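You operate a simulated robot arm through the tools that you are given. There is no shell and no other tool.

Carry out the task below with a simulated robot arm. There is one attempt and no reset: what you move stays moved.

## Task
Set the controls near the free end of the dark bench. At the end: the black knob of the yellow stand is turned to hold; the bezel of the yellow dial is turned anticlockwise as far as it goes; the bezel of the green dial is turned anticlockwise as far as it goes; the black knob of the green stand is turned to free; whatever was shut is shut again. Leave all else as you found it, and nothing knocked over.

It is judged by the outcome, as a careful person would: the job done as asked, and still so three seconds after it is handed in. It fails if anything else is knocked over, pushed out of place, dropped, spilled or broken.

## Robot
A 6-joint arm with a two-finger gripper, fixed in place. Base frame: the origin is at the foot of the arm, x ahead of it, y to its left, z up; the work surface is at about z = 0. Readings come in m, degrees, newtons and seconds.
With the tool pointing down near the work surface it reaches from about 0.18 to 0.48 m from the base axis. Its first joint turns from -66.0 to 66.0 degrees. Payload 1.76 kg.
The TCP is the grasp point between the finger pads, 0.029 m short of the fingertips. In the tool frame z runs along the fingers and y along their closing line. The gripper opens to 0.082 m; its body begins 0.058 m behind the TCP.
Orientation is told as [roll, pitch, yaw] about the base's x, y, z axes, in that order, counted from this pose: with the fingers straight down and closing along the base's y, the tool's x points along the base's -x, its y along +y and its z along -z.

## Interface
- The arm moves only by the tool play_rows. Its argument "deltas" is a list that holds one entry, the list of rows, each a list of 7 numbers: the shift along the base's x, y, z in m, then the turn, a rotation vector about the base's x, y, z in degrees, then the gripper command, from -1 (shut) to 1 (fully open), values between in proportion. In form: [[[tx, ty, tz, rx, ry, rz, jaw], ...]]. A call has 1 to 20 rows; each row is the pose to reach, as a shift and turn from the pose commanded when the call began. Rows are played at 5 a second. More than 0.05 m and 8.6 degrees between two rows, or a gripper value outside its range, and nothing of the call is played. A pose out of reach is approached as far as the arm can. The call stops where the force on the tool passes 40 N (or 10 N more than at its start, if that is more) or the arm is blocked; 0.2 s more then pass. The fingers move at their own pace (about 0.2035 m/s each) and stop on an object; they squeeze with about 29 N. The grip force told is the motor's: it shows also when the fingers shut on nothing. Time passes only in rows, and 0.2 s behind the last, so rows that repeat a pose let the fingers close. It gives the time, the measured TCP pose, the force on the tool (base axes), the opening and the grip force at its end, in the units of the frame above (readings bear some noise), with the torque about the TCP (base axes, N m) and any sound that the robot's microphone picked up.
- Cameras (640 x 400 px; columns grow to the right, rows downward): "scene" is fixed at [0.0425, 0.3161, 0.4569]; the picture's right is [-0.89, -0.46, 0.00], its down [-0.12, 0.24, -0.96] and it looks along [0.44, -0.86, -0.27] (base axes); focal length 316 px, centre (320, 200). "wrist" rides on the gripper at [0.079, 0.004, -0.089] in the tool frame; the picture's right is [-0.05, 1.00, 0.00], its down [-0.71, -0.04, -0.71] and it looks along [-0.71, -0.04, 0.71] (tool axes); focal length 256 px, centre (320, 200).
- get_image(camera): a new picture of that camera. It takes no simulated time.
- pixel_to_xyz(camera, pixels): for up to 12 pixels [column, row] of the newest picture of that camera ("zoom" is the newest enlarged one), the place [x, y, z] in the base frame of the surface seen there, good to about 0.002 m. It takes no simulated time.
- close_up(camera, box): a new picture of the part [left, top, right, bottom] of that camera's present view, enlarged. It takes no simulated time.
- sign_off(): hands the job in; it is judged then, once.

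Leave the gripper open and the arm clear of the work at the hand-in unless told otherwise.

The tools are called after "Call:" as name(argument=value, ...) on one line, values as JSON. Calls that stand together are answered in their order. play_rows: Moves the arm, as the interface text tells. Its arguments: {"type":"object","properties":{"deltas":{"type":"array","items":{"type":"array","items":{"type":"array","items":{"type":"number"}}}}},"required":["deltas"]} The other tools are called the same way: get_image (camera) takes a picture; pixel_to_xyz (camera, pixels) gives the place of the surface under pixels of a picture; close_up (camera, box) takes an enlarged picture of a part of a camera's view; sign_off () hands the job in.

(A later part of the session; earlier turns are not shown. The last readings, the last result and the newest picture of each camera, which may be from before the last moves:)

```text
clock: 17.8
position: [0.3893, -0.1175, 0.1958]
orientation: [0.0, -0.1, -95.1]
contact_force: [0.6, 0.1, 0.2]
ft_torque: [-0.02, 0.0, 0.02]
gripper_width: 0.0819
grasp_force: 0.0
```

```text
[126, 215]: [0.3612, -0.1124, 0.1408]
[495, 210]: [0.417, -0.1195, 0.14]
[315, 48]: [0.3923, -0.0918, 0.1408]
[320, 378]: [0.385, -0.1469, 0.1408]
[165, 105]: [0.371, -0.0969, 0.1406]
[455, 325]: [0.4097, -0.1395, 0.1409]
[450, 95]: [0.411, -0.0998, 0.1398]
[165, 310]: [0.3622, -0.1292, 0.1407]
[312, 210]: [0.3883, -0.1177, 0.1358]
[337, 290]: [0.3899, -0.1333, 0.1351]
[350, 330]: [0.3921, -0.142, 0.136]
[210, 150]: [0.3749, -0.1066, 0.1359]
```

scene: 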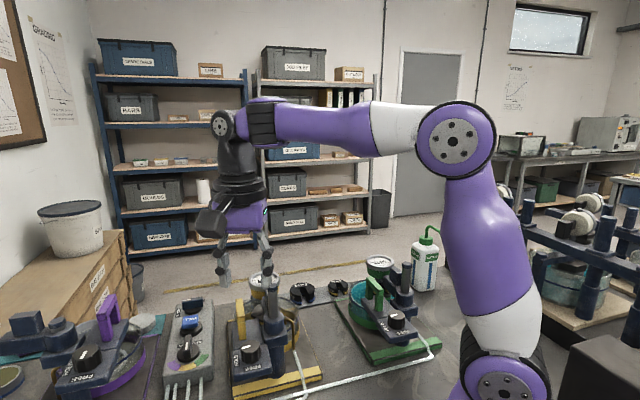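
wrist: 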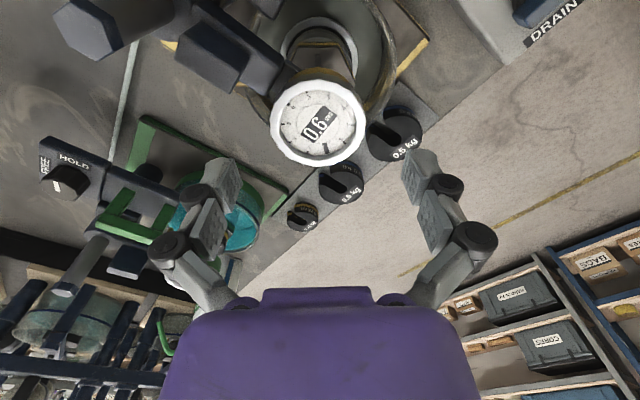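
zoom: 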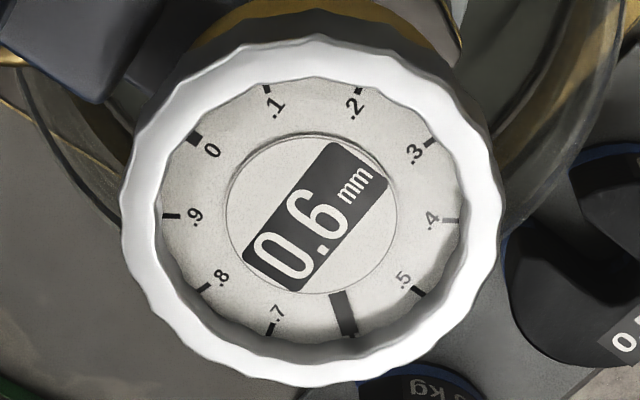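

The centre is about (0.3887, -0.118). I'll lower to z 0.157 (tips about 0.128) and close on the bezel gently.

Call:
play_rows(deltas=[[[0.0002, 0.0014, -0.015, 0, 0, 0, 1], [0.0002, 0.0014, -0.03, 0, 0, 0, 1], [0.0002, 0.0014, -0.0385, 0, 0, 0, 1], [0.0002, 0.0014, -0.0385, 0, 0, 0, 1]]])

Call:
close_up(camera="wrist", box=[220, 80, 420, 230])

Call:
close_up(camera="scene", box=[220, 230, 320, 330])

```text
clock: 18.8
position: [0.3912, -0.1181, 0.1583]
orientation: [-0.1, -0.1, -95.0]
contact_force: [0.4, -0.3, -0.7]
ft_torque: [-0.02, 0.0, -0.01]
gripper_width: 0.0821
grasp_force: 0.1
```

```text
2.67 times, centred on (320, 155) of wrist
```

zoom: 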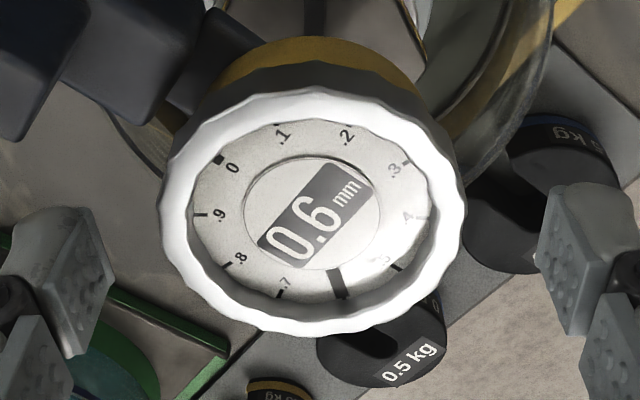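

```text
4.00 times, centred on (270, 280) of scene
```

zoom: 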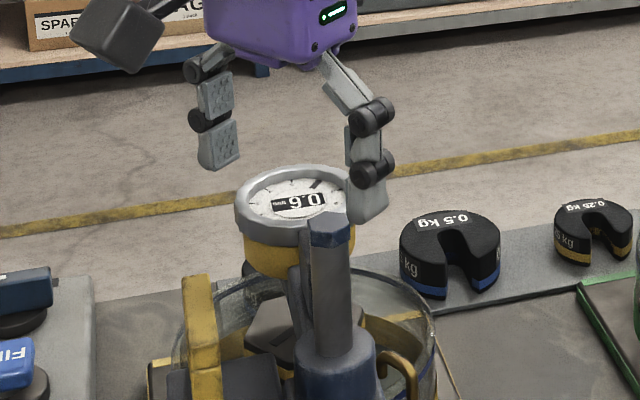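

The bezel centre sits about 1.4 mm to -x of the finger midpoint, so I'll shift that much and then close on it.

Call:
play_rows(deltas=[[[-0.0013, 0, 0, 0, 0, 0, 1], [-0.0013, 0, 0, 0, 0, 0, 0.6], [-0.0013, 0, 0, 0, 0, 0, 0.5], [-0.0013, 0, 0, 0, 0, 0, 0.43], [-0.0013, 0, 0, 0, 0, 0, 0.38], [-0.0013, 0, 0, 0, 0, 0, 0.38]]])

Call:
close_up(camera="wrist", box=[220, 80, 420, 230])

```text
clock: 20.2
position: [0.3891, -0.1182, 0.1575]
orientation: [0.0, -0.2, -95.0]
contact_force: [5.9, -2.1, -0.3]
ft_torque: [-0.09, -0.13, 0.01]
gripper_width: 0.0604
grasp_force: 3.0
```

```text
2.67 times, centred on (320, 155) of wrist
```

zoom: 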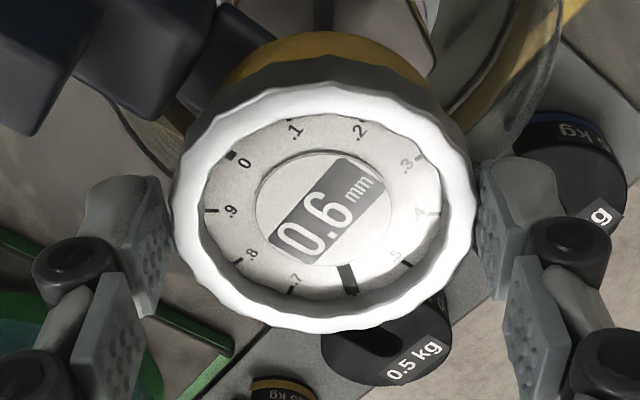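

Contact is at an opening of 0.0604 with a 6 N imbalance toward +x. I'll shift +0.3 mm in x and close fully.

Call:
play_rows(deltas=[[[0.0003, 0, 0, 0, 0, 0, 0.42], [0.0003, 0, 0, 0, 0, 0, 0.36], [0.0003, 0, 0, 0, 0, 0, 0.2], [0.0003, 0, 0, 0, 0, 0, -0.2], [0.0003, 0, 0, 0, 0, 0, -0.2]]])

```text
clock: 21.4
position: [0.3892, -0.1177, 0.1581]
orientation: [0.0, -0.1, -95.0]
contact_force: [1.1, 1.3, 11.2]
ft_torque: [-0.03, -0.05, 0.01]
gripper_width: 0.059
grasp_force: 35.6
```

The bezel is gripped at 0.059 with balanced side forces. I'll turn anticlockwise as seen from above, 12° first.

Call:
play_rows(deltas=[[[0, 0, 0, 0, 0, 3, -0.2], [0, 0, 0, 0, 0, 6, -0.2], [0, 0, 0, 0, 0, 9, -0.2], [0, 0, 0, 0, 0, 12, -0.2]]])

Call:
close_up(camera="wrist", box=[220, 80, 420, 230])

Call:
close_up(camera="scene", box=[220, 240, 320, 340])

```text
clock: 22.4
position: [0.3894, -0.1171, 0.1575]
orientation: [0.0, -0.2, -83.0]
contact_force: [3.9, -10.6, 16.4]
ft_torque: [-0.48, 0.09, 0.01]
gripper_width: 0.0583
grasp_force: 35.8
```

```text
2.67 times, centred on (320, 155) of wrist
```

zoom: 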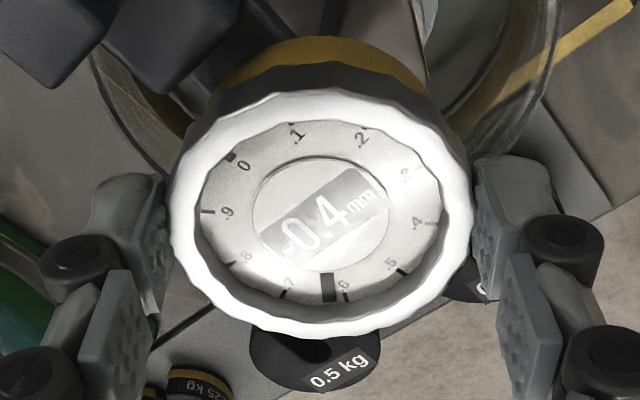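

```text
4.00 times, centred on (270, 290) of scene
```

zoom: 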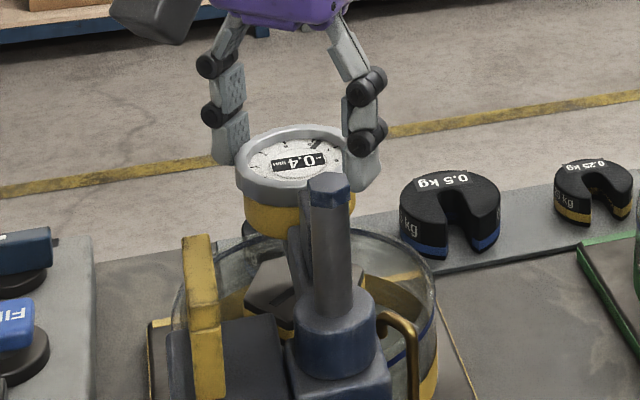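

The bezel turns easily: the scale moved with the fingers and the reading changed to -0.4. I'll continue another 24° anticlockwise.

Call:
play_rows(deltas=[[[0, 0, 0, 0, 0, 4, -0.2], [0, 0, 0, 0, 0, 8, -0.2], [0, 0, 0, 0, 0, 12, -0.2], [0, 0, 0, 0, 0, 16, -0.2], [0, 0, 0, 0, 0, 20, -0.2], [0, 0, 0, 0, 0, 24, -0.2]]])

Call:
close_up(camera="wrist", box=[220, 80, 420, 230])

Call:
close_up(camera="scene", box=[220, 240, 320, 340])

```text
clock: 23.8
position: [0.3876, -0.1185, 0.1562]
orientation: [-0.1, 0.1, -58.9]
contact_force: [-12.5, 9.7, 5.5]
ft_torque: [0.11, 0.01, -0.02]
gripper_width: 0.0578
grasp_force: 35.9
```

```text
2.67 times, centred on (320, 155) of wrist
```

zoom: 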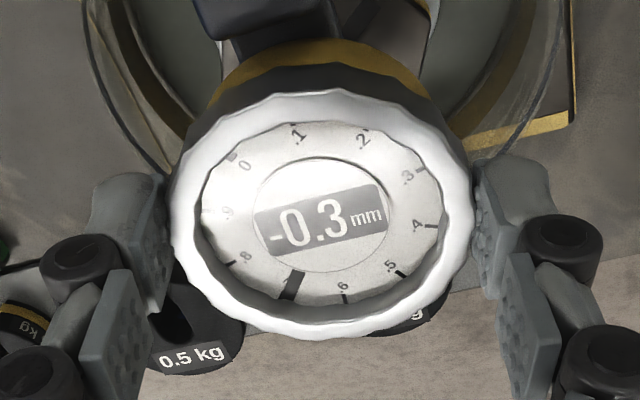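

```text
4.00 times, centred on (270, 290) of scene
```

zoom: 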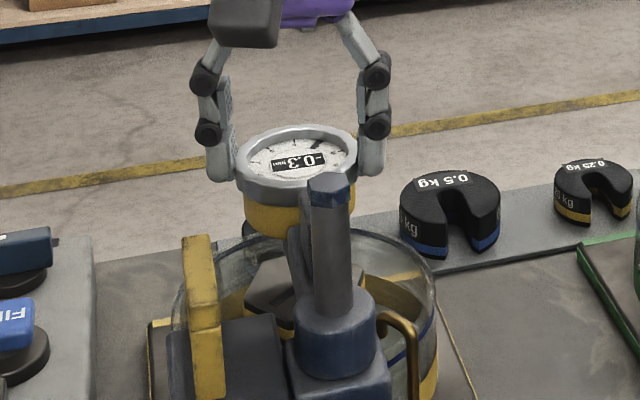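

It's still turning freely at -0.3, with the scale tracking the fingers. Another 24°.

Call:
play_rows(deltas=[[[0, 0, 0, 0, 0, 4, -0.2], [0, 0, 0, 0, 0, 8, -0.2], [0, 0, 0, 0, 0, 12, -0.2], [0, 0, 0, 0, 0, 16, -0.2], [0, 0, 0, 0, 0, 20, -0.2], [0, 0, 0, 0, 0, 24, -0.2]]])

Call:
close_up(camera="wrist", box=[220, 80, 420, 230])

Call:
close_up(camera="scene", box=[220, 240, 320, 340])

```text
clock: 25.2
position: [0.389, -0.1187, 0.157]
orientation: [-0.1, -0.1, -35.1]
contact_force: [-24.7, -27.5, 7.5]
ft_torque: [-0.43, 1.24, -0.1]
gripper_width: 0.0579
grasp_force: 36.3
```

```text
2.67 times, centred on (320, 155) of wrist
```

zoom: 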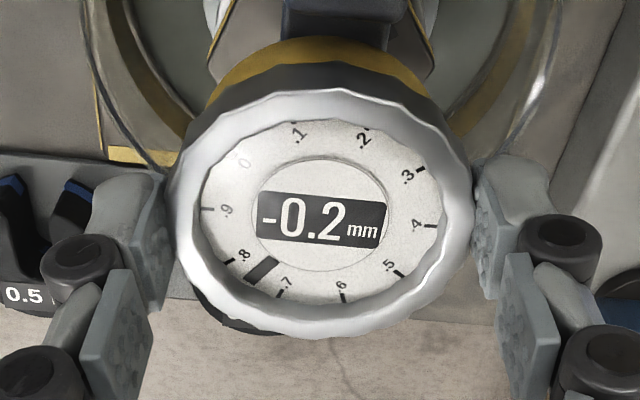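

```text
4.00 times, centred on (270, 290) of scene
```

zoom: 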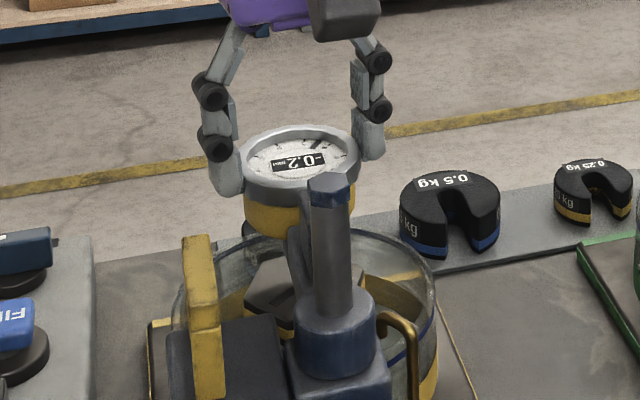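

The side force has grown to 37 N along the closing line, so my axis is a little off centre. I'll open, shift 1 mm toward the bezel's centre and grip again.

Call:
play_rows(deltas=[[[0, 0, 0, 0, 0, 0, 0.65], [0, 0, 0, 0, 0, 0, 0.65], [-0.0006, -0.0008, 0, 0, 0, 0, 0.65]]])

Call:
close_up(camera="wrist", box=[220, 80, 420, 230])

```text
clock: 26.0
position: [0.3869, -0.1193, 0.1575]
orientation: [-0.2, 0.0, -34.9]
contact_force: [-0.2, -0.3, -0.6]
ft_torque: [0.01, -0.02, 0.03]
gripper_width: 0.0677
grasp_force: 0.0
```

```text
2.67 times, centred on (320, 155) of wrist
```

zoom: 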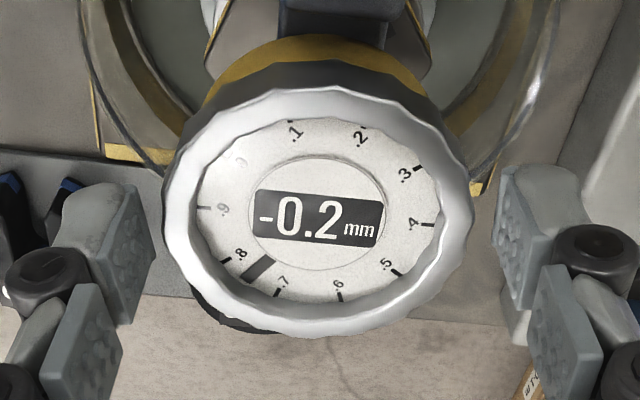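

The bezel is still about 0.8 mm left of the finger midpoint. I'll shift a little more and close in steps.

Call:
play_rows(deltas=[[[-0.0004, -0.0006, 0, 0, 0, 0, 0.55], [-0.0004, -0.0006, 0, 0, 0, 0, 0.45], [-0.0004, -0.0006, 0, 0, 0, 0, 0.4], [-0.0004, -0.0006, 0, 0, 0, 0, -0.2], [-0.0004, -0.0006, 0, 0, 0, 0, -0.2]]])

```text
clock: 27.2
position: [0.3869, -0.1186, 0.1566]
orientation: [-0.2, -0.1, -35.2]
contact_force: [-5.0, -4.7, 5.3]
ft_torque: [-0.11, 0.27, -0.02]
gripper_width: 0.0581
grasp_force: 36.1
```

The grip is now nearly balanced, at about 7 N. I'll continue anticlockwise by 24°.

Call:
play_rows(deltas=[[[0, 0, 0, 0, 0, 4, -0.2], [0, 0, 0, 0, 0, 8, -0.2], [0, 0, 0, 0, 0, 12, -0.2], [0, 0, 0, 0, 0, 16, -0.2], [0, 0, 0, 0, 0, 20, -0.2], [0, 0, 0, 0, 0, 24, -0.2]]])

Call:
close_up(camera="wrist", box=[220, 80, 420, 230])

Call:
close_up(camera="scene", box=[220, 240, 320, 340])

```text
clock: 28.6
position: [0.3867, -0.1192, 0.1572]
orientation: [-0.1, 0.0, -11.1]
contact_force: [-15.0, -22.7, 3.8]
ft_torque: [-0.3, 0.68, -0.08]
gripper_width: 0.058
grasp_force: 35.8
```

```text
2.67 times, centred on (320, 155) of wrist
```

zoom: 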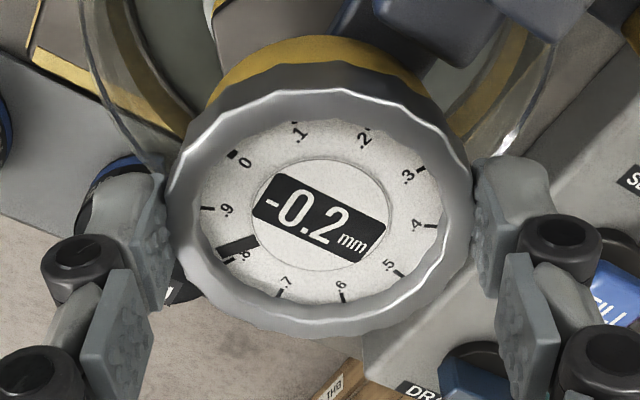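

```text
4.00 times, centred on (270, 290) of scene
```

zoom: 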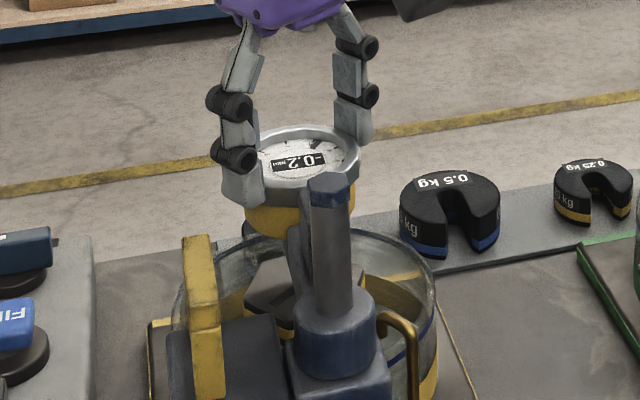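

It's now at the 0.8 mark, reading -0.2. The forces from the three grips agree on a bezel axis about (+0.8, -0.9) mm from where I am. I'll release, lift, rotate back, recentre and take another stroke.

Call:
play_rows(deltas=[[[0, 0, 0, 0, 0, 0, 0.7], [0, 0, 0, 0, 0, 0, 1], [0.0008, -0.0009, 0.04, 0, 0, 0, 1], [0.0008, -0.0009, 0.045, 0, 0, -8, 1], [0.0008, -0.0009, 0.045, 0, 0, -16, 1], [0.0008, -0.0009, 0.045, 0, 0, -24, 1], [0.0008, -0.0009, 0.045, 0, 0, -32, 1], [0.0008, -0.0009, 0.045, 0, 0, -40, 1], [0.0008, -0.0009, 0.045, 0, 0, -48, 1], [0.0008, -0.0009, 0.045, 0, 0, -56, 1], [0.0008, -0.0009, 0.045, 0, 0, -64, 1], [0.0008, -0.0009, 0.045, 0, 0, -72, 1], [0.0008, -0.0009, 0.045, 0, 0, -80, 1], [0.0008, -0.0009, 0.045, 0, 0, -84, 1], [0.0008, -0.0009, 0.045, 0, 0, -84, 1]]])

Call:
close_up(camera="wrist", box=[260, 70, 380, 170])

Call:
close_up(camera="scene", box=[220, 240, 320, 340])

```text
clock: 31.8
position: [0.3875, -0.1197, 0.2023]
orientation: [-0.2, -0.1, -95.1]
contact_force: [1.5, -0.1, -0.1]
ft_torque: [0.0, 0.0, -0.01]
gripper_width: 0.0818
grasp_force: 0.1
```

```text
4.00 times, centred on (320, 120) of wrist
```

zoom: 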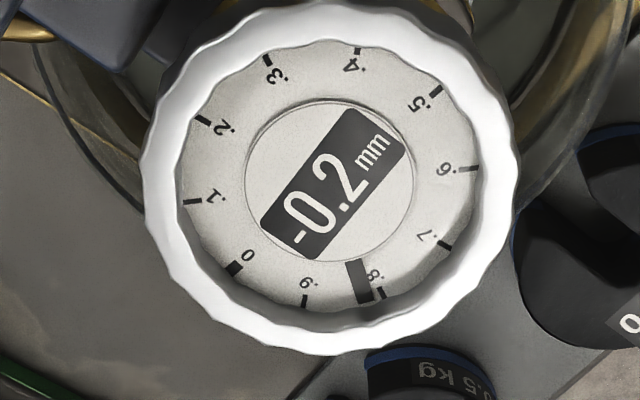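

```text
4.00 times, centred on (270, 290) of scene
```

zoom: 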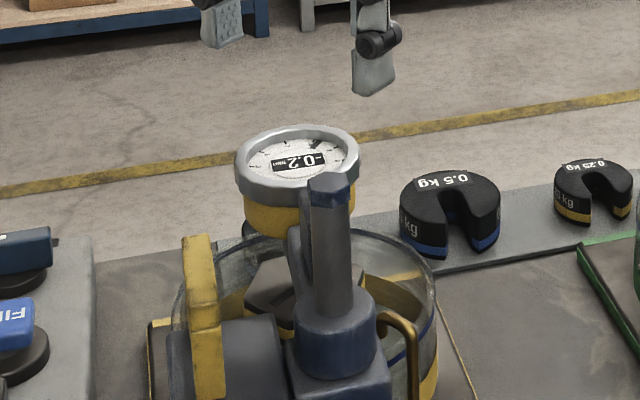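

The bezel holds its place at the 0.8 mark. I'll lower again and check centring before gripping.

Call:
play_rows(deltas=[[[0, 0, -0.02, 0, 0, 0, 1], [0, 0, -0.035, 0, 0, 0, 1], [0, 0, -0.045, 0, 0, 0, 1], [0, 0, -0.045, 0, 0, 0, 0.65], [0, 0, -0.045, 0, 0, 0, 0.65]]])

Call:
close_up(camera="wrist", box=[220, 80, 420, 230])

```text
clock: 33.0
position: [0.3876, -0.1193, 0.1562]
orientation: [-0.1, -0.1, -95.0]
contact_force: [-0.7, -0.1, 0.3]
ft_torque: [0.0, 0.02, 0.02]
gripper_width: 0.0678
grasp_force: 0.0
```

```text
2.67 times, centred on (320, 155) of wrist
```

zoom: 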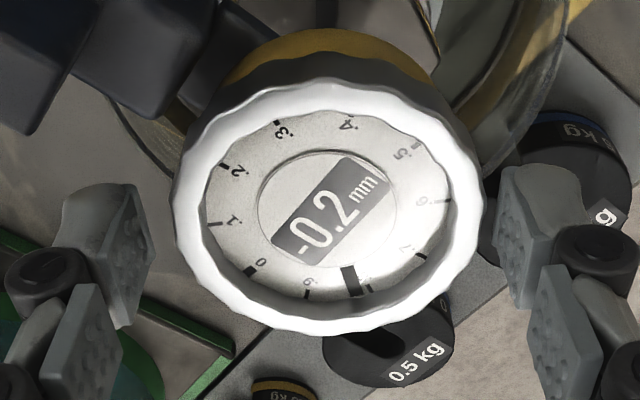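

The bezel is about 0.6 mm right of the finger midpoint (+x). I'll shift and close.

Call:
play_rows(deltas=[[[0.0006, 0, 0, 0, 0, 0, 0.55], [0.0006, 0, 0, 0, 0, 0, 0.45], [0.0006, 0, 0, 0, 0, 0, 0.4], [0.0006, 0, 0, 0, 0, 0, -0.2], [0.0006, 0, 0, 0, 0, 0, -0.2]]])

```text
clock: 34.2
position: [0.3891, -0.1194, 0.1562]
orientation: [0.0, -0.1, -95.0]
contact_force: [2.6, -1.1, 4.5]
ft_torque: [-0.02, -0.05, 0.03]
gripper_width: 0.0589
grasp_force: 35.9
```

The grip is balanced. I'll continue anticlockwise by 30° and watch forces and torque.

Call:
play_rows(deltas=[[[0, 0, 0, 0, 0, 5, -0.2], [0, 0, 0, 0, 0, 10, -0.2], [0, 0, 0, 0, 0, 15, -0.2], [0, 0, 0, 0, 0, 20, -0.2], [0, 0, 0, 0, 0, 25, -0.2], [0, 0, 0, 0, 0, 30, -0.2]]])

Call:
close_up(camera="wrist", box=[220, 80, 420, 230])

```text
clock: 35.6
position: [0.3884, -0.1203, 0.1559]
orientation: [-0.2, 0.0, -65.0]
contact_force: [0.6, 13.2, 0.7]
ft_torque: [0.06, -0.46, 0.04]
gripper_width: 0.0587
grasp_force: 36.3
```

```text
2.67 times, centred on (320, 155) of wrist
```

zoom: 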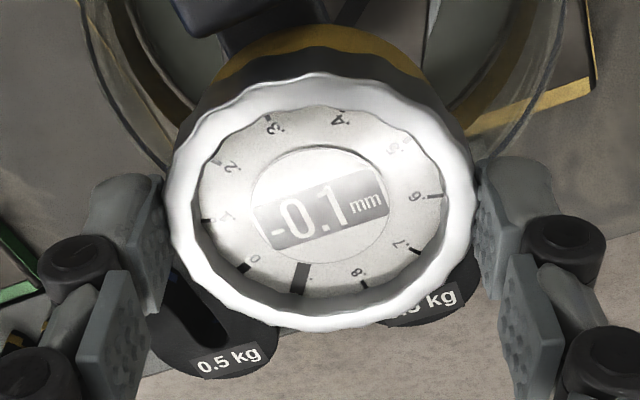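

The bezel follows (reading -0.1) and the forces are moderate. Another 30°.

Call:
play_rows(deltas=[[[0, 0, 0, 0, 0, 5, -0.2], [0, 0, 0, 0, 0, 10, -0.2], [0, 0, 0, 0, 0, 15, -0.2], [0, 0, 0, 0, 0, 20, -0.2], [0, 0, 0, 0, 0, 25, -0.2], [0, 0, 0, 0, 0, 30, -0.2]]])

Call:
close_up(camera="wrist", box=[220, 80, 420, 230])

```text
clock: 37.0
position: [0.3873, -0.1212, 0.1563]
orientation: [0.0, -0.2, -35.0]
contact_force: [-8.6, -0.8, 16.1]
ft_torque: [-0.03, 0.49, 0.01]
gripper_width: 0.0584
grasp_force: 36.0
```

```text
2.67 times, centred on (320, 155) of wrist
```

zoom: 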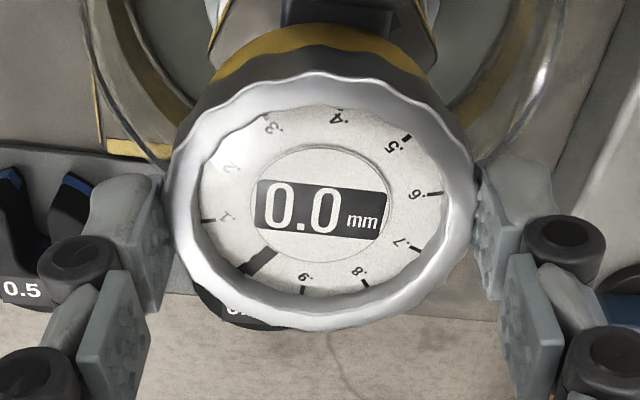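

The reading is 0.0 and it's still free. Continuing 30° more.

Call:
play_rows(deltas=[[[0, 0, 0, 0, 0, 5, -0.2], [0, 0, 0, 0, 0, 10, -0.2], [0, 0, 0, 0, 0, 15, -0.2], [0, 0, 0, 0, 0, 20, -0.2], [0, 0, 0, 0, 0, 25, -0.2], [0, 0, 0, 0, 0, 30, -0.2]]])

Call:
close_up(camera="wrist", box=[220, 80, 420, 230])

Call:
close_up(camera="scene", box=[220, 240, 320, 340])

```text
clock: 38.4
position: [0.388, -0.1213, 0.1561]
orientation: [-0.1, -0.2, -4.9]
contact_force: [13.1, -5.6, 1.5]
ft_torque: [-0.17, -0.86, -0.03]
gripper_width: 0.0583
grasp_force: 36.2
```

```text
2.67 times, centred on (320, 155) of wrist
```

zoom: 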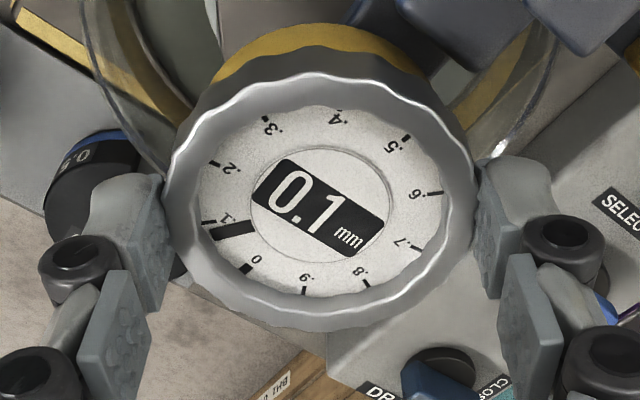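

```text
4.00 times, centred on (270, 290) of scene
```

zoom: 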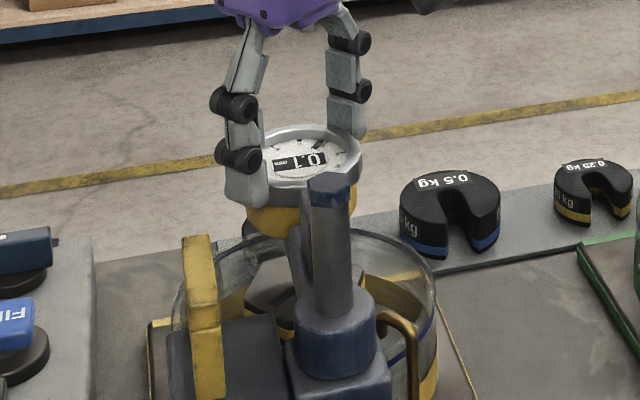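

It reads 0.1 with no stop yet, after about 174° in total. I'll release, lift, rotate back 90° and take a third stroke.

Call:
play_rows(deltas=[[[0, 0, 0, 0, 0, 0, 0.7], [0, 0, 0, 0, 0, 0, 1], [0, 0, 0.035, 0, 0, 0, 1], [0, 0, 0.04, 0, 0, -8, 1], [0, 0, 0.04, 0, 0, -16, 1], [0, 0, 0.04, 0, 0, -24, 1], [0, 0, 0.04, 0, 0, -32, 1], [0, 0, 0.04, 0, 0, -40, 1], [0, 0, 0.04, 0, 0, -48, 1], [0, 0, 0.04, 0, 0, -56, 1], [0, 0, 0.04, 0, 0, -64, 1], [0, 0, 0.04, 0, 0, -72, 1], [0, 0, 0.04, 0, 0, -80, 1], [0, 0, 0.04, 0, 0, -88, 1], [0, 0, 0.04, 0, 0, -90, 1], [0, 0, 0.02, 0, 0, -90, 1], [0, 0, 0, 0, 0, -90, 1], [0, 0, 0, 0, 0, -90, 0.65], [0, 0, 0, 0, 0, -90, 0.65]]])

Call:
close_up(camera="wrist", box=[220, 80, 420, 230])

```text
clock: 42.4
position: [0.3882, -0.1209, 0.1575]
orientation: [-0.1, -0.1, -95.0]
contact_force: [-0.1, -0.7, -0.6]
ft_torque: [0.01, -0.02, 0.0]
gripper_width: 0.068
grasp_force: 0.2
```

```text
2.67 times, centred on (320, 155) of wrist
```

zoom: 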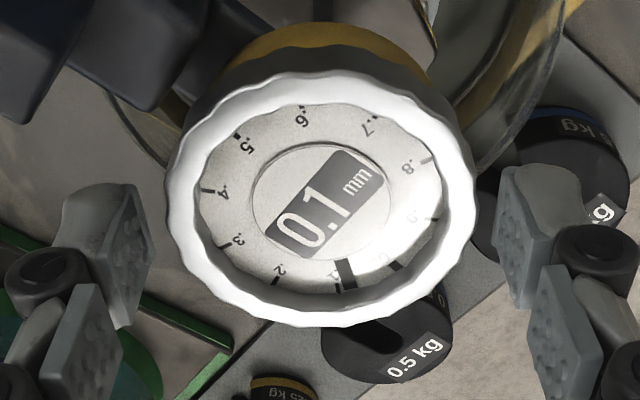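

The bezel is about 0.5 mm left of centre. I'll adjust, grip and check the force balance.

Call:
play_rows(deltas=[[[-0.0005, 0, 0, 0, 0, 0, 0.55], [-0.0005, 0, 0, 0, 0, 0, 0.45], [-0.0005, 0, 0, 0, 0, 0, 0.4], [-0.0005, 0, 0, 0, 0, 0, -0.2], [-0.0005, 0, 0, 0, 0, 0, -0.2]]])

Call:
play_rows(deltas=[[[0, 0, 0, 0, 0, 5, -0.2], [0, 0, 0, 0, 0, 10, -0.2], [0, 0, 0, 0, 0, 15, -0.2], [0, 0, 0, 0, 0, 20, -0.2], [0, 0, 0, 0, 0, 25, -0.2], [0, 0, 0, 0, 0, 30, -0.2]]])

Call:
close_up(camera="wrist", box=[220, 80, 420, 230])

```text
clock: 43.6
position: [0.3871, -0.1204, 0.158]
orientation: [0.2, -0.3, -95.0]
contact_force: [21.1, -2.7, 0.7]
ft_torque: [-0.04, -0.8, 0.0]
gripper_width: 0.0582
grasp_force: 35.6
```

```text
clock: 45.0
position: [0.3881, -0.1203, 0.1557]
orientation: [-0.3, 0.1, -65.1]
contact_force: [4.4, 1.1, 5.6]
ft_torque: [0.26, 0.1, -1.33]
gripper_width: 0.0586
grasp_force: 35.9
```

```text
2.67 times, centred on (320, 155) of wrist
```

zoom: 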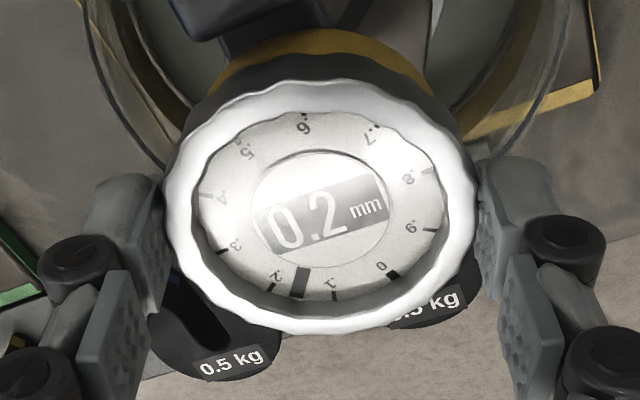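

Torque about z jumped to -1.33 N·m, which looks like the end stop, with the needle near 0.18. I'll try only 2° more to confirm.

Call:
play_rows(deltas=[[[0, 0, 0, 0, 0, 1, -0.2], [0, 0, 0, 0, 0, 2, -0.2], [0, 0, 0, 0, 0, 2, -0.2]]])

Call:
close_up(camera="wrist", box=[220, 80, 420, 230])

Call:
close_up(camera="scene", box=[220, 240, 320, 340])

```text
clock: 45.8
position: [0.3877, -0.1203, 0.1573]
orientation: [-0.1, 0.0, -63.0]
contact_force: [13.9, -0.9, -15.1]
ft_torque: [-0.07, -0.28, -1.21]
gripper_width: 0.0588
grasp_force: 35.5
```

```text
2.67 times, centred on (320, 155) of wrist
```

zoom: 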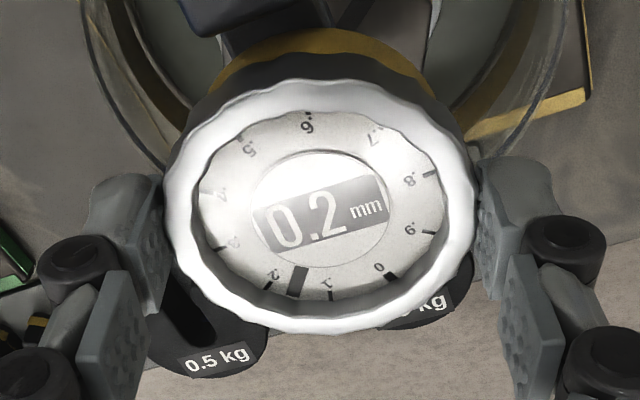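

```text
4.00 times, centred on (270, 290) of scene
```

zoom: 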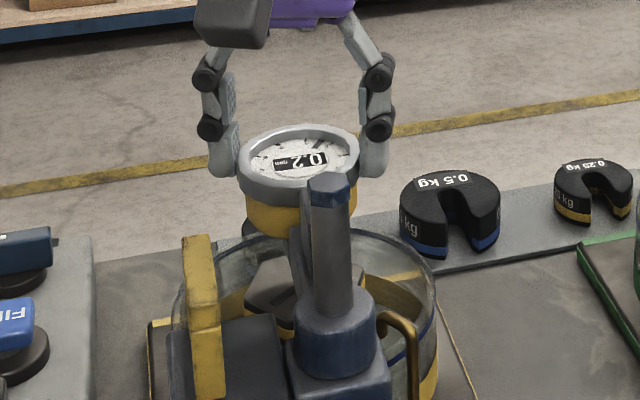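

The bezel no longer moves against the needle while the fingers slip, so it is at its anticlockwise stop. I'll release, lift and check.

Call:
play_rows(deltas=[[[0, 0, 0, 0, 0, 0, 0.5], [0, 0, 0, 0, 0, 0, 1], [0, 0, 0, 0, 0, 0, 1], [0, 0, 0.035, 0, 0, 0, 1], [0, 0, 0.08, 0, 0, 0, 1], [0, 0, 0.12, 0, 0, 0, 1], [0, 0, 0.12, 0, 0, 0, 1]]])

Call:
get_image(camera="wrist")

Call:
close_up(camera="wrist", box=[260, 20, 380, 140])

Call:
close_up(camera="scene", box=[200, 250, 320, 370])

```text
clock: 47.4
position: [0.3872, -0.1189, 0.2753]
orientation: [-0.2, -0.2, -63.1]
contact_force: [0.4, -0.3, 0.2]
ft_torque: [0.0, -0.02, -0.02]
gripper_width: 0.0822
grasp_force: 0.0
```

```text
taken
```

wrist: 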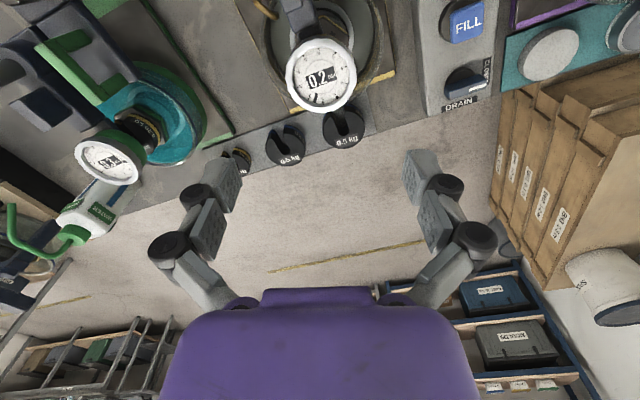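

```text
3.33 times, centred on (320, 80) of wrist
```

zoom: 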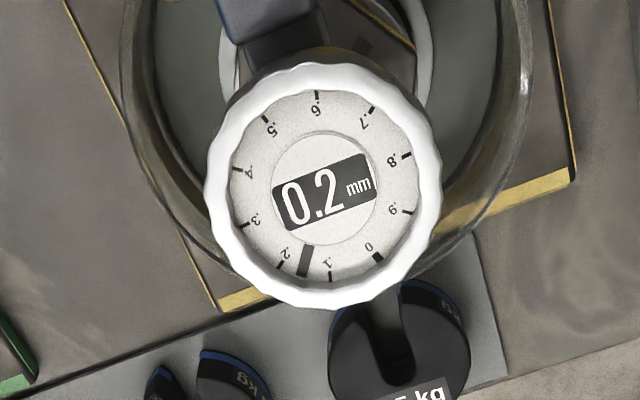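

```text
3.33 times, centred on (260, 310) of scene
```

zoom: 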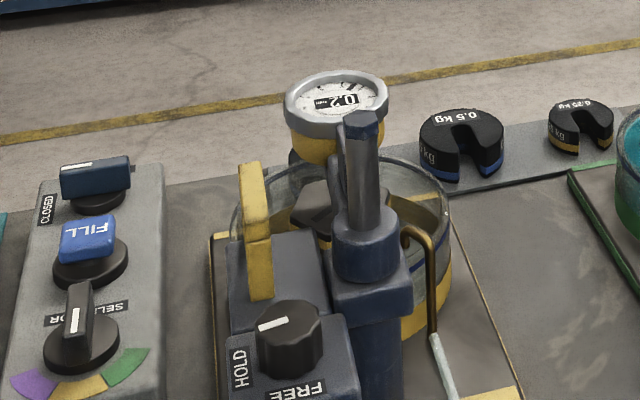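

The reading holds at 0.2 (needle at about 0.155) with no spring-back, the yellow knob is still at HOLD, and nothing has been disturbed. Next is the green dial, with a water bottle nearby. I'll measure the green stand and bottle from this view.

Call:
close_up(camera="wrist", box=[0, 0, 240, 260])

Call:
pixel_to_xyz(camera="wrist", pixels=[[103, 160], [80, 160], [128, 162], [75, 237], [40, 230], [12, 215], [90, 200], [65, 220], [155, 130], [115, 120], [75, 40], [45, 55]])

Call:
pixel_to_xyz(camera="scene", pixels=[[425, 229], [425, 240], [445, 240], [424, 262], [400, 265], [406, 268], [403, 285], [425, 285], [447, 255], [376, 284], [398, 321], [405, 264]])

```text
1.54 times, centred on (120, 130) of wrist
```

zoom: 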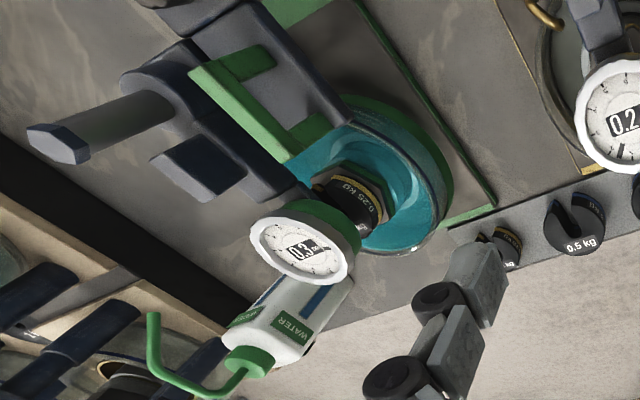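

```text
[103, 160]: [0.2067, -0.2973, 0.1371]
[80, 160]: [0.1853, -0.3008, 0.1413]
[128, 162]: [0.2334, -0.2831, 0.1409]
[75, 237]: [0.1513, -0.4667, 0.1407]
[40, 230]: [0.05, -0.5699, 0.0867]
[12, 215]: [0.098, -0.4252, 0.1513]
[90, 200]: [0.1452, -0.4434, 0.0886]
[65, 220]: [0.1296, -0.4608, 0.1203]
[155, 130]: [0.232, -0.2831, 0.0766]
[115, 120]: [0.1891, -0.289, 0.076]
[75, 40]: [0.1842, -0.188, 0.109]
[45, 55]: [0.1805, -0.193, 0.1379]
```

```text
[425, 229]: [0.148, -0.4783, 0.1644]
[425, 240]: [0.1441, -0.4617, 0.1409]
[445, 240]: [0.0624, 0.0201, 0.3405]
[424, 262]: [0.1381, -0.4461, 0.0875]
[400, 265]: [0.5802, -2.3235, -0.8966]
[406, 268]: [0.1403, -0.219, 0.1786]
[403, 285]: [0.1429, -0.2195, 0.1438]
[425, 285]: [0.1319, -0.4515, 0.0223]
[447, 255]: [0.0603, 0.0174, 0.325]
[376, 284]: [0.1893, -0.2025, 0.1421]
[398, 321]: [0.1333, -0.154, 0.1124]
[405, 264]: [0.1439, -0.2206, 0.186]
```

The green post top is at about (0.144, -0.221, 0.186), the dial at about (0.208, -0.295), and the bottle at (0.145, -0.465), which is well clear. I'll move high over to the green dial.

Call:
play_rows(deltas=[[[-0.02, -0.019, 0.02, 0, 0, -4, 1], [-0.045, -0.043, 0.02, 0, 0, -8, 1], [-0.075, -0.072, 0.02, 0, 0, -13, 1], [-0.105, -0.1, 0.02, 0, 0, -18, 1], [-0.135, -0.129, 0.02, 0, 0, -23, 1], [-0.16, -0.153, 0.02, 0, 0, -28, 1], [-0.1797, -0.1716, 0.01, 0, 0, -32, 1], [-0.1797, -0.1716, -0.017, 0, 0, -32, 1], [-0.1797, -0.1716, -0.017, 0, 0, -32, 1]]])

Call:
get_image(camera="wrist")

Call:
get_image(camera="scene")

```text
clock: 49.4
position: [0.2067, -0.2904, 0.2631]
orientation: [-0.1, -0.1, -95.1]
contact_force: [0.2, 0.4, -0.2]
ft_torque: [-0.01, -0.02, 0.0]
gripper_width: 0.0819
grasp_force: 0.0
out of reach, approached as far as the arm can: row 1
```

```text
taken
```

wrist: 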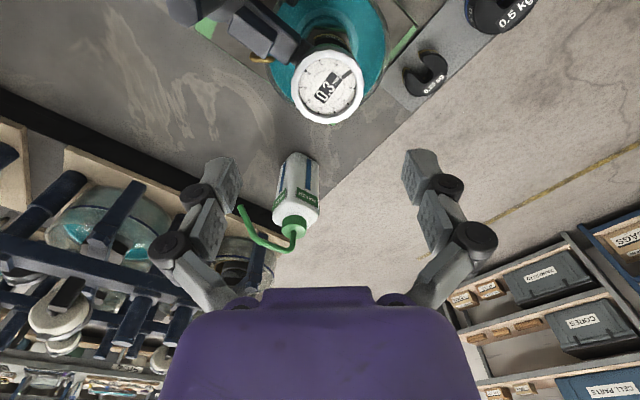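

```text
taken
```

scene: 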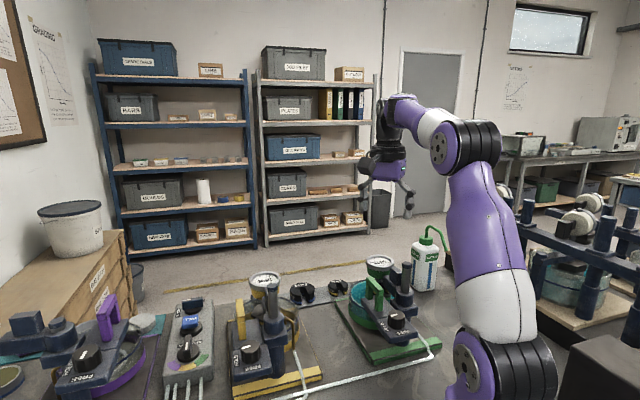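

I'm above the green dial, which is at about (327, 85) in the wrist view. I'll enlarge and measure its rim.

Call:
close_up(camera="wrist", box=[260, 30, 400, 140])

```text
3.64 times, centred on (330, 85) of wrist
```

zoom: 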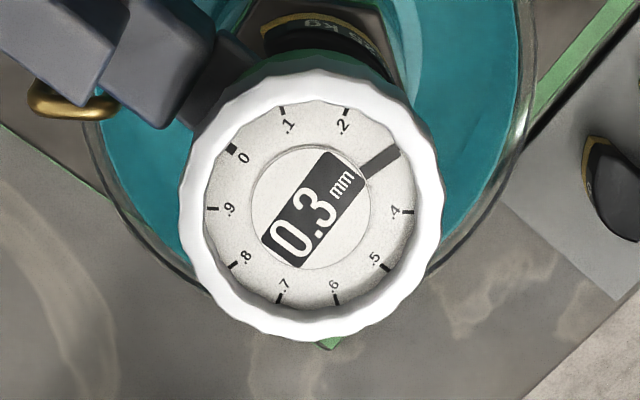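

Call:
pixel_to_xyz(camera="zoom", pixels=[[186, 205], [438, 205], [312, 78], [312, 333], [225, 110], [405, 300], [400, 115], [222, 298], [311, 207], [165, 100], [215, 60], [60, 50]])

```text
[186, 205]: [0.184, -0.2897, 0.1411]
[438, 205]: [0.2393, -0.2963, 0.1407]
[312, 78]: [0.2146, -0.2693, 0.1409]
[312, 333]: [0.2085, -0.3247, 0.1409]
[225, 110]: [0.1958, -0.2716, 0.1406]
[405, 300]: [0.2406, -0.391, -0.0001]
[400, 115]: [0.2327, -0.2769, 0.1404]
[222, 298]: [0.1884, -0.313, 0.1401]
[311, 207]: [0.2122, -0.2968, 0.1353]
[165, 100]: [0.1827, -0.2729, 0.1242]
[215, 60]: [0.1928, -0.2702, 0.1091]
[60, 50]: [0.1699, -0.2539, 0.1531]
```

The green dial's centre is about (0.2117, -0.296). I'll shift and descend to z about 0.20 for a finer check.

Call:
play_rows(deltas=[[[0.0042, -0.004, -0.02, 0, 0, 0, 1], [0.0042, -0.004, -0.045, 0, 0, 0, 1], [0.0042, -0.004, -0.063, 0, 0, 0, 1], [0.0042, -0.004, -0.063, 0, 0, 0, 1]]])

Call:
close_up(camera="wrist", box=[260, 70, 380, 170])

Call:
get_image(camera="wrist")

```text
clock: 50.4
position: [0.2124, -0.2931, 0.1969]
orientation: [-0.2, -0.1, -95.0]
contact_force: [-0.3, -0.3, -0.3]
ft_torque: [0.0, 0.01, -0.03]
gripper_width: 0.0821
grasp_force: 0.0
```

```text
4.00 times, centred on (320, 120) of wrist
```

zoom: 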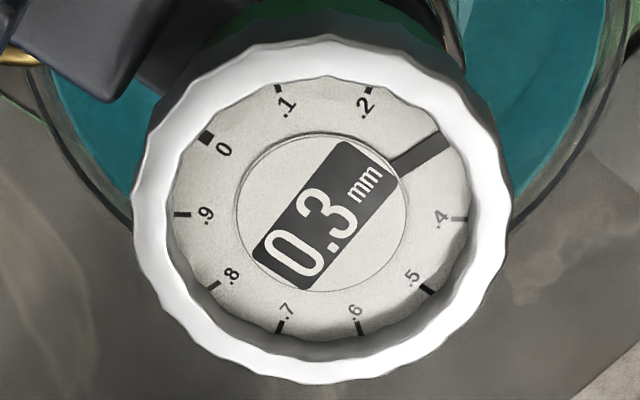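

```text
taken
```

wrist: 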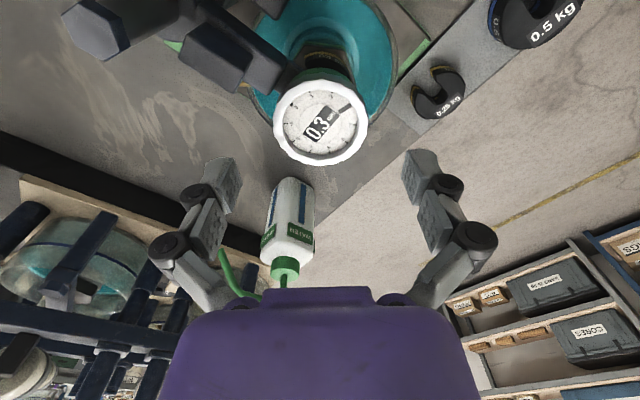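

The columns are centred, but the dial lies about 2 mm farther toward -y. I'll correct that, go down to z 0.157 and check finger centring.

Call:
play_rows(deltas=[[[0.0, -0.0022, -0.01, 0, 0, 0, 1], [0.0, -0.0022, -0.028, 0, 0, 0, 1], [0.0, -0.0022, -0.04, 0, 0, 0, 1], [0.0, -0.0022, -0.04, 0, 0, 0, 0.65], [0.0, -0.0022, -0.04, 0, 0, 0, 0.65]]])

Call:
close_up(camera="wrist", box=[220, 80, 420, 230])

Call:
close_up(camera="scene", box=[330, 220, 450, 330])

```text
clock: 51.6
position: [0.2125, -0.298, 0.1569]
orientation: [0.0, -0.1, -95.1]
contact_force: [0.1, 0.0, 0.9]
ft_torque: [0.0, 0.04, 0.02]
gripper_width: 0.0679
grasp_force: 0.0
```

```text
2.67 times, centred on (320, 155) of wrist
```

zoom: 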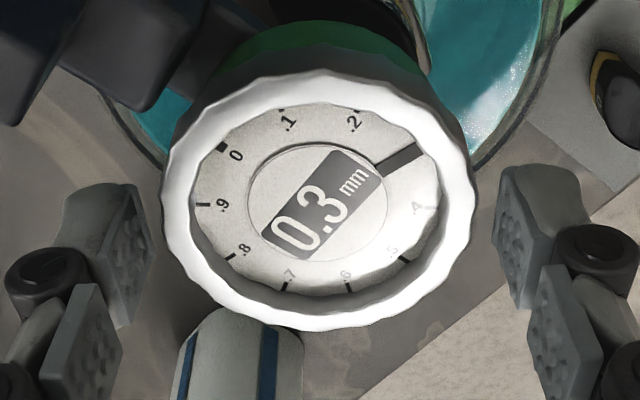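

```text
3.64 times, centred on (390, 275) of scene
```

zoom: 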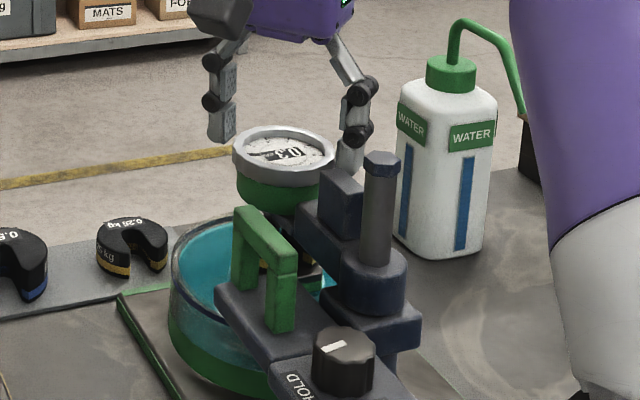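

The bezel is about 1 mm left of the finger midpoint. I'll shift 0.8 mm and close lightly to test the balance.

Call:
play_rows(deltas=[[[-0.0008, 0, 0, 0, 0, 0, 0.55], [-0.0008, 0, 0, 0, 0, 0, 0.45], [-0.0008, 0, 0, 0, 0, 0, 0.4], [-0.0008, 0, 0, 0, 0, 0, -0.2], [-0.0008, 0, 0, 0, 0, 0, -0.2]]])

```text
clock: 52.8
position: [0.2117, -0.2981, 0.1567]
orientation: [-0.1, -0.3, -95.0]
contact_force: [2.8, -0.6, 2.4]
ft_torque: [0.15, 0.0, -0.01]
gripper_width: 0.059
grasp_force: 35.9
```

The grip is balanced (under 3 N). I'll turn the green bezel anticlockwise by 12° first.

Call:
play_rows(deltas=[[[0, 0, 0, 0, 0, 3, -0.2], [0, 0, 0, 0, 0, 6, -0.2], [0, 0, 0, 0, 0, 9, -0.2], [0, 0, 0, 0, 0, 12, -0.2]]])

Call:
close_up(camera="wrist", box=[220, 80, 420, 230])

```text
clock: 53.8
position: [0.2128, -0.2995, 0.156]
orientation: [0.0, 0.0, -82.9]
contact_force: [2.1, 10.3, 3.2]
ft_torque: [-0.13, -0.28, 0.0]
gripper_width: 0.0585
grasp_force: 36.1
```

```text
2.67 times, centred on (320, 155) of wrist
```

zoom: 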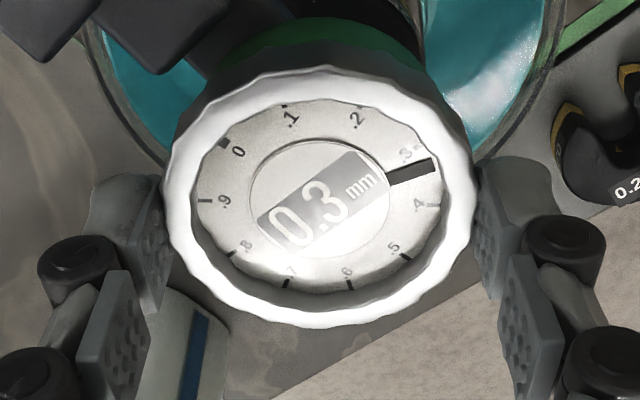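

It turns, though there is a 10 N drag toward +y, so my axis is slightly too far to -y. I'll ease +0.4 mm in y while turning 24° more.

Call:
play_rows(deltas=[[[0, 0.0004, 0, 0, 0, 4, -0.2], [0, 0.0004, 0, 0, 0, 8, -0.2], [0, 0.0004, 0, 0, 0, 12, -0.2], [0, 0.0004, 0, 0, 0, 16, -0.2], [0, 0.0004, 0, 0, 0, 20, -0.2], [0, 0.0004, 0, 0, 0, 24, -0.2]]])

Call:
close_up(camera="wrist", box=[220, 80, 420, 230])

Call:
close_up(camera="scene", box=[330, 220, 450, 330])

```text
clock: 55.2
position: [0.2128, -0.2982, 0.1571]
orientation: [-0.1, -0.3, -58.9]
contact_force: [17.3, -8.0, -19.0]
ft_torque: [0.22, -0.36, -0.01]
gripper_width: 0.0587
grasp_force: 35.6
```

```text
2.67 times, centred on (320, 155) of wrist
```

zoom: 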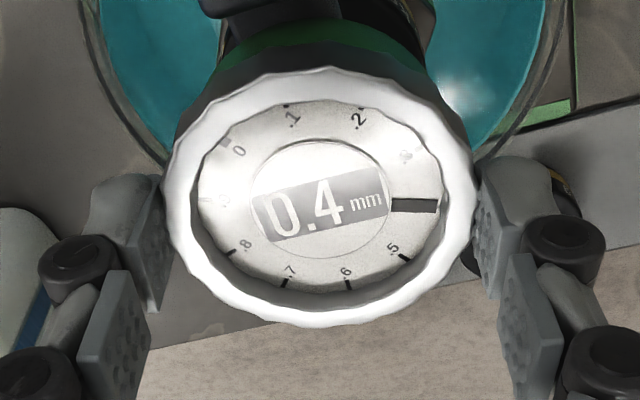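

```text
3.64 times, centred on (390, 275) of scene
```

zoom: 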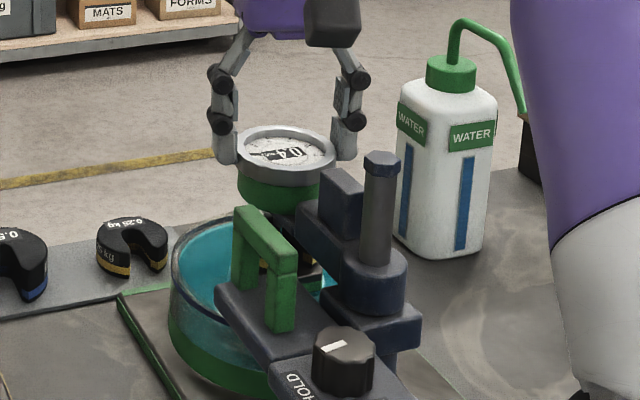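

The reading is 0.4. The forces have built up to about 27 N, so I'll open, shift 0.4 mm with the force and regrip.

Call:
play_rows(deltas=[[[0, 0, 0, 0, 0, 0, 0.6], [0.0004, 0, 0, 0, 0, 0, 0.6], [0.0004, 0, 0, 0, 0, 0, 0.6], [0.0004, 0, 0, 0, 0, 0, 0.45], [0.0004, 0, 0, 0, 0, 0, 0.4], [0.0004, 0, 0, 0, 0, 0, -0.2], [0.0004, 0, 0, 0, 0, 0, -0.2]]])

Call:
play_rows(deltas=[[[0, 0, 0, 0, 0, 4, -0.2], [0, 0, 0, 0, 0, 8, -0.2], [0, 0, 0, 0, 0, 12, -0.2], [0, 0, 0, 0, 0, 16, -0.2], [0, 0, 0, 0, 0, 20, -0.2], [0, 0, 0, 0, 0, 24, -0.2]]])

Call:
close_up(camera="wrist", box=[220, 80, 420, 230])

```text
clock: 56.8
position: [0.2105, -0.2983, 0.1579]
orientation: [-0.1, 0.0, -59.0]
contact_force: [4.0, 2.3, 3.3]
ft_torque: [0.11, -0.12, 0.0]
gripper_width: 0.0589
grasp_force: 35.6
```

```text
clock: 58.2
position: [0.2117, -0.2978, 0.1579]
orientation: [0.0, -0.2, -34.8]
contact_force: [4.5, 12.7, 17.2]
ft_torque: [0.31, -0.57, -0.02]
gripper_width: 0.0579
grasp_force: 35.9
```

```text
2.67 times, centred on (320, 155) of wrist
```

zoom: 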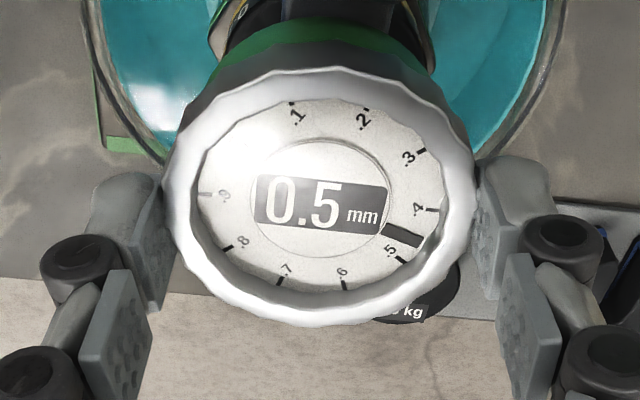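

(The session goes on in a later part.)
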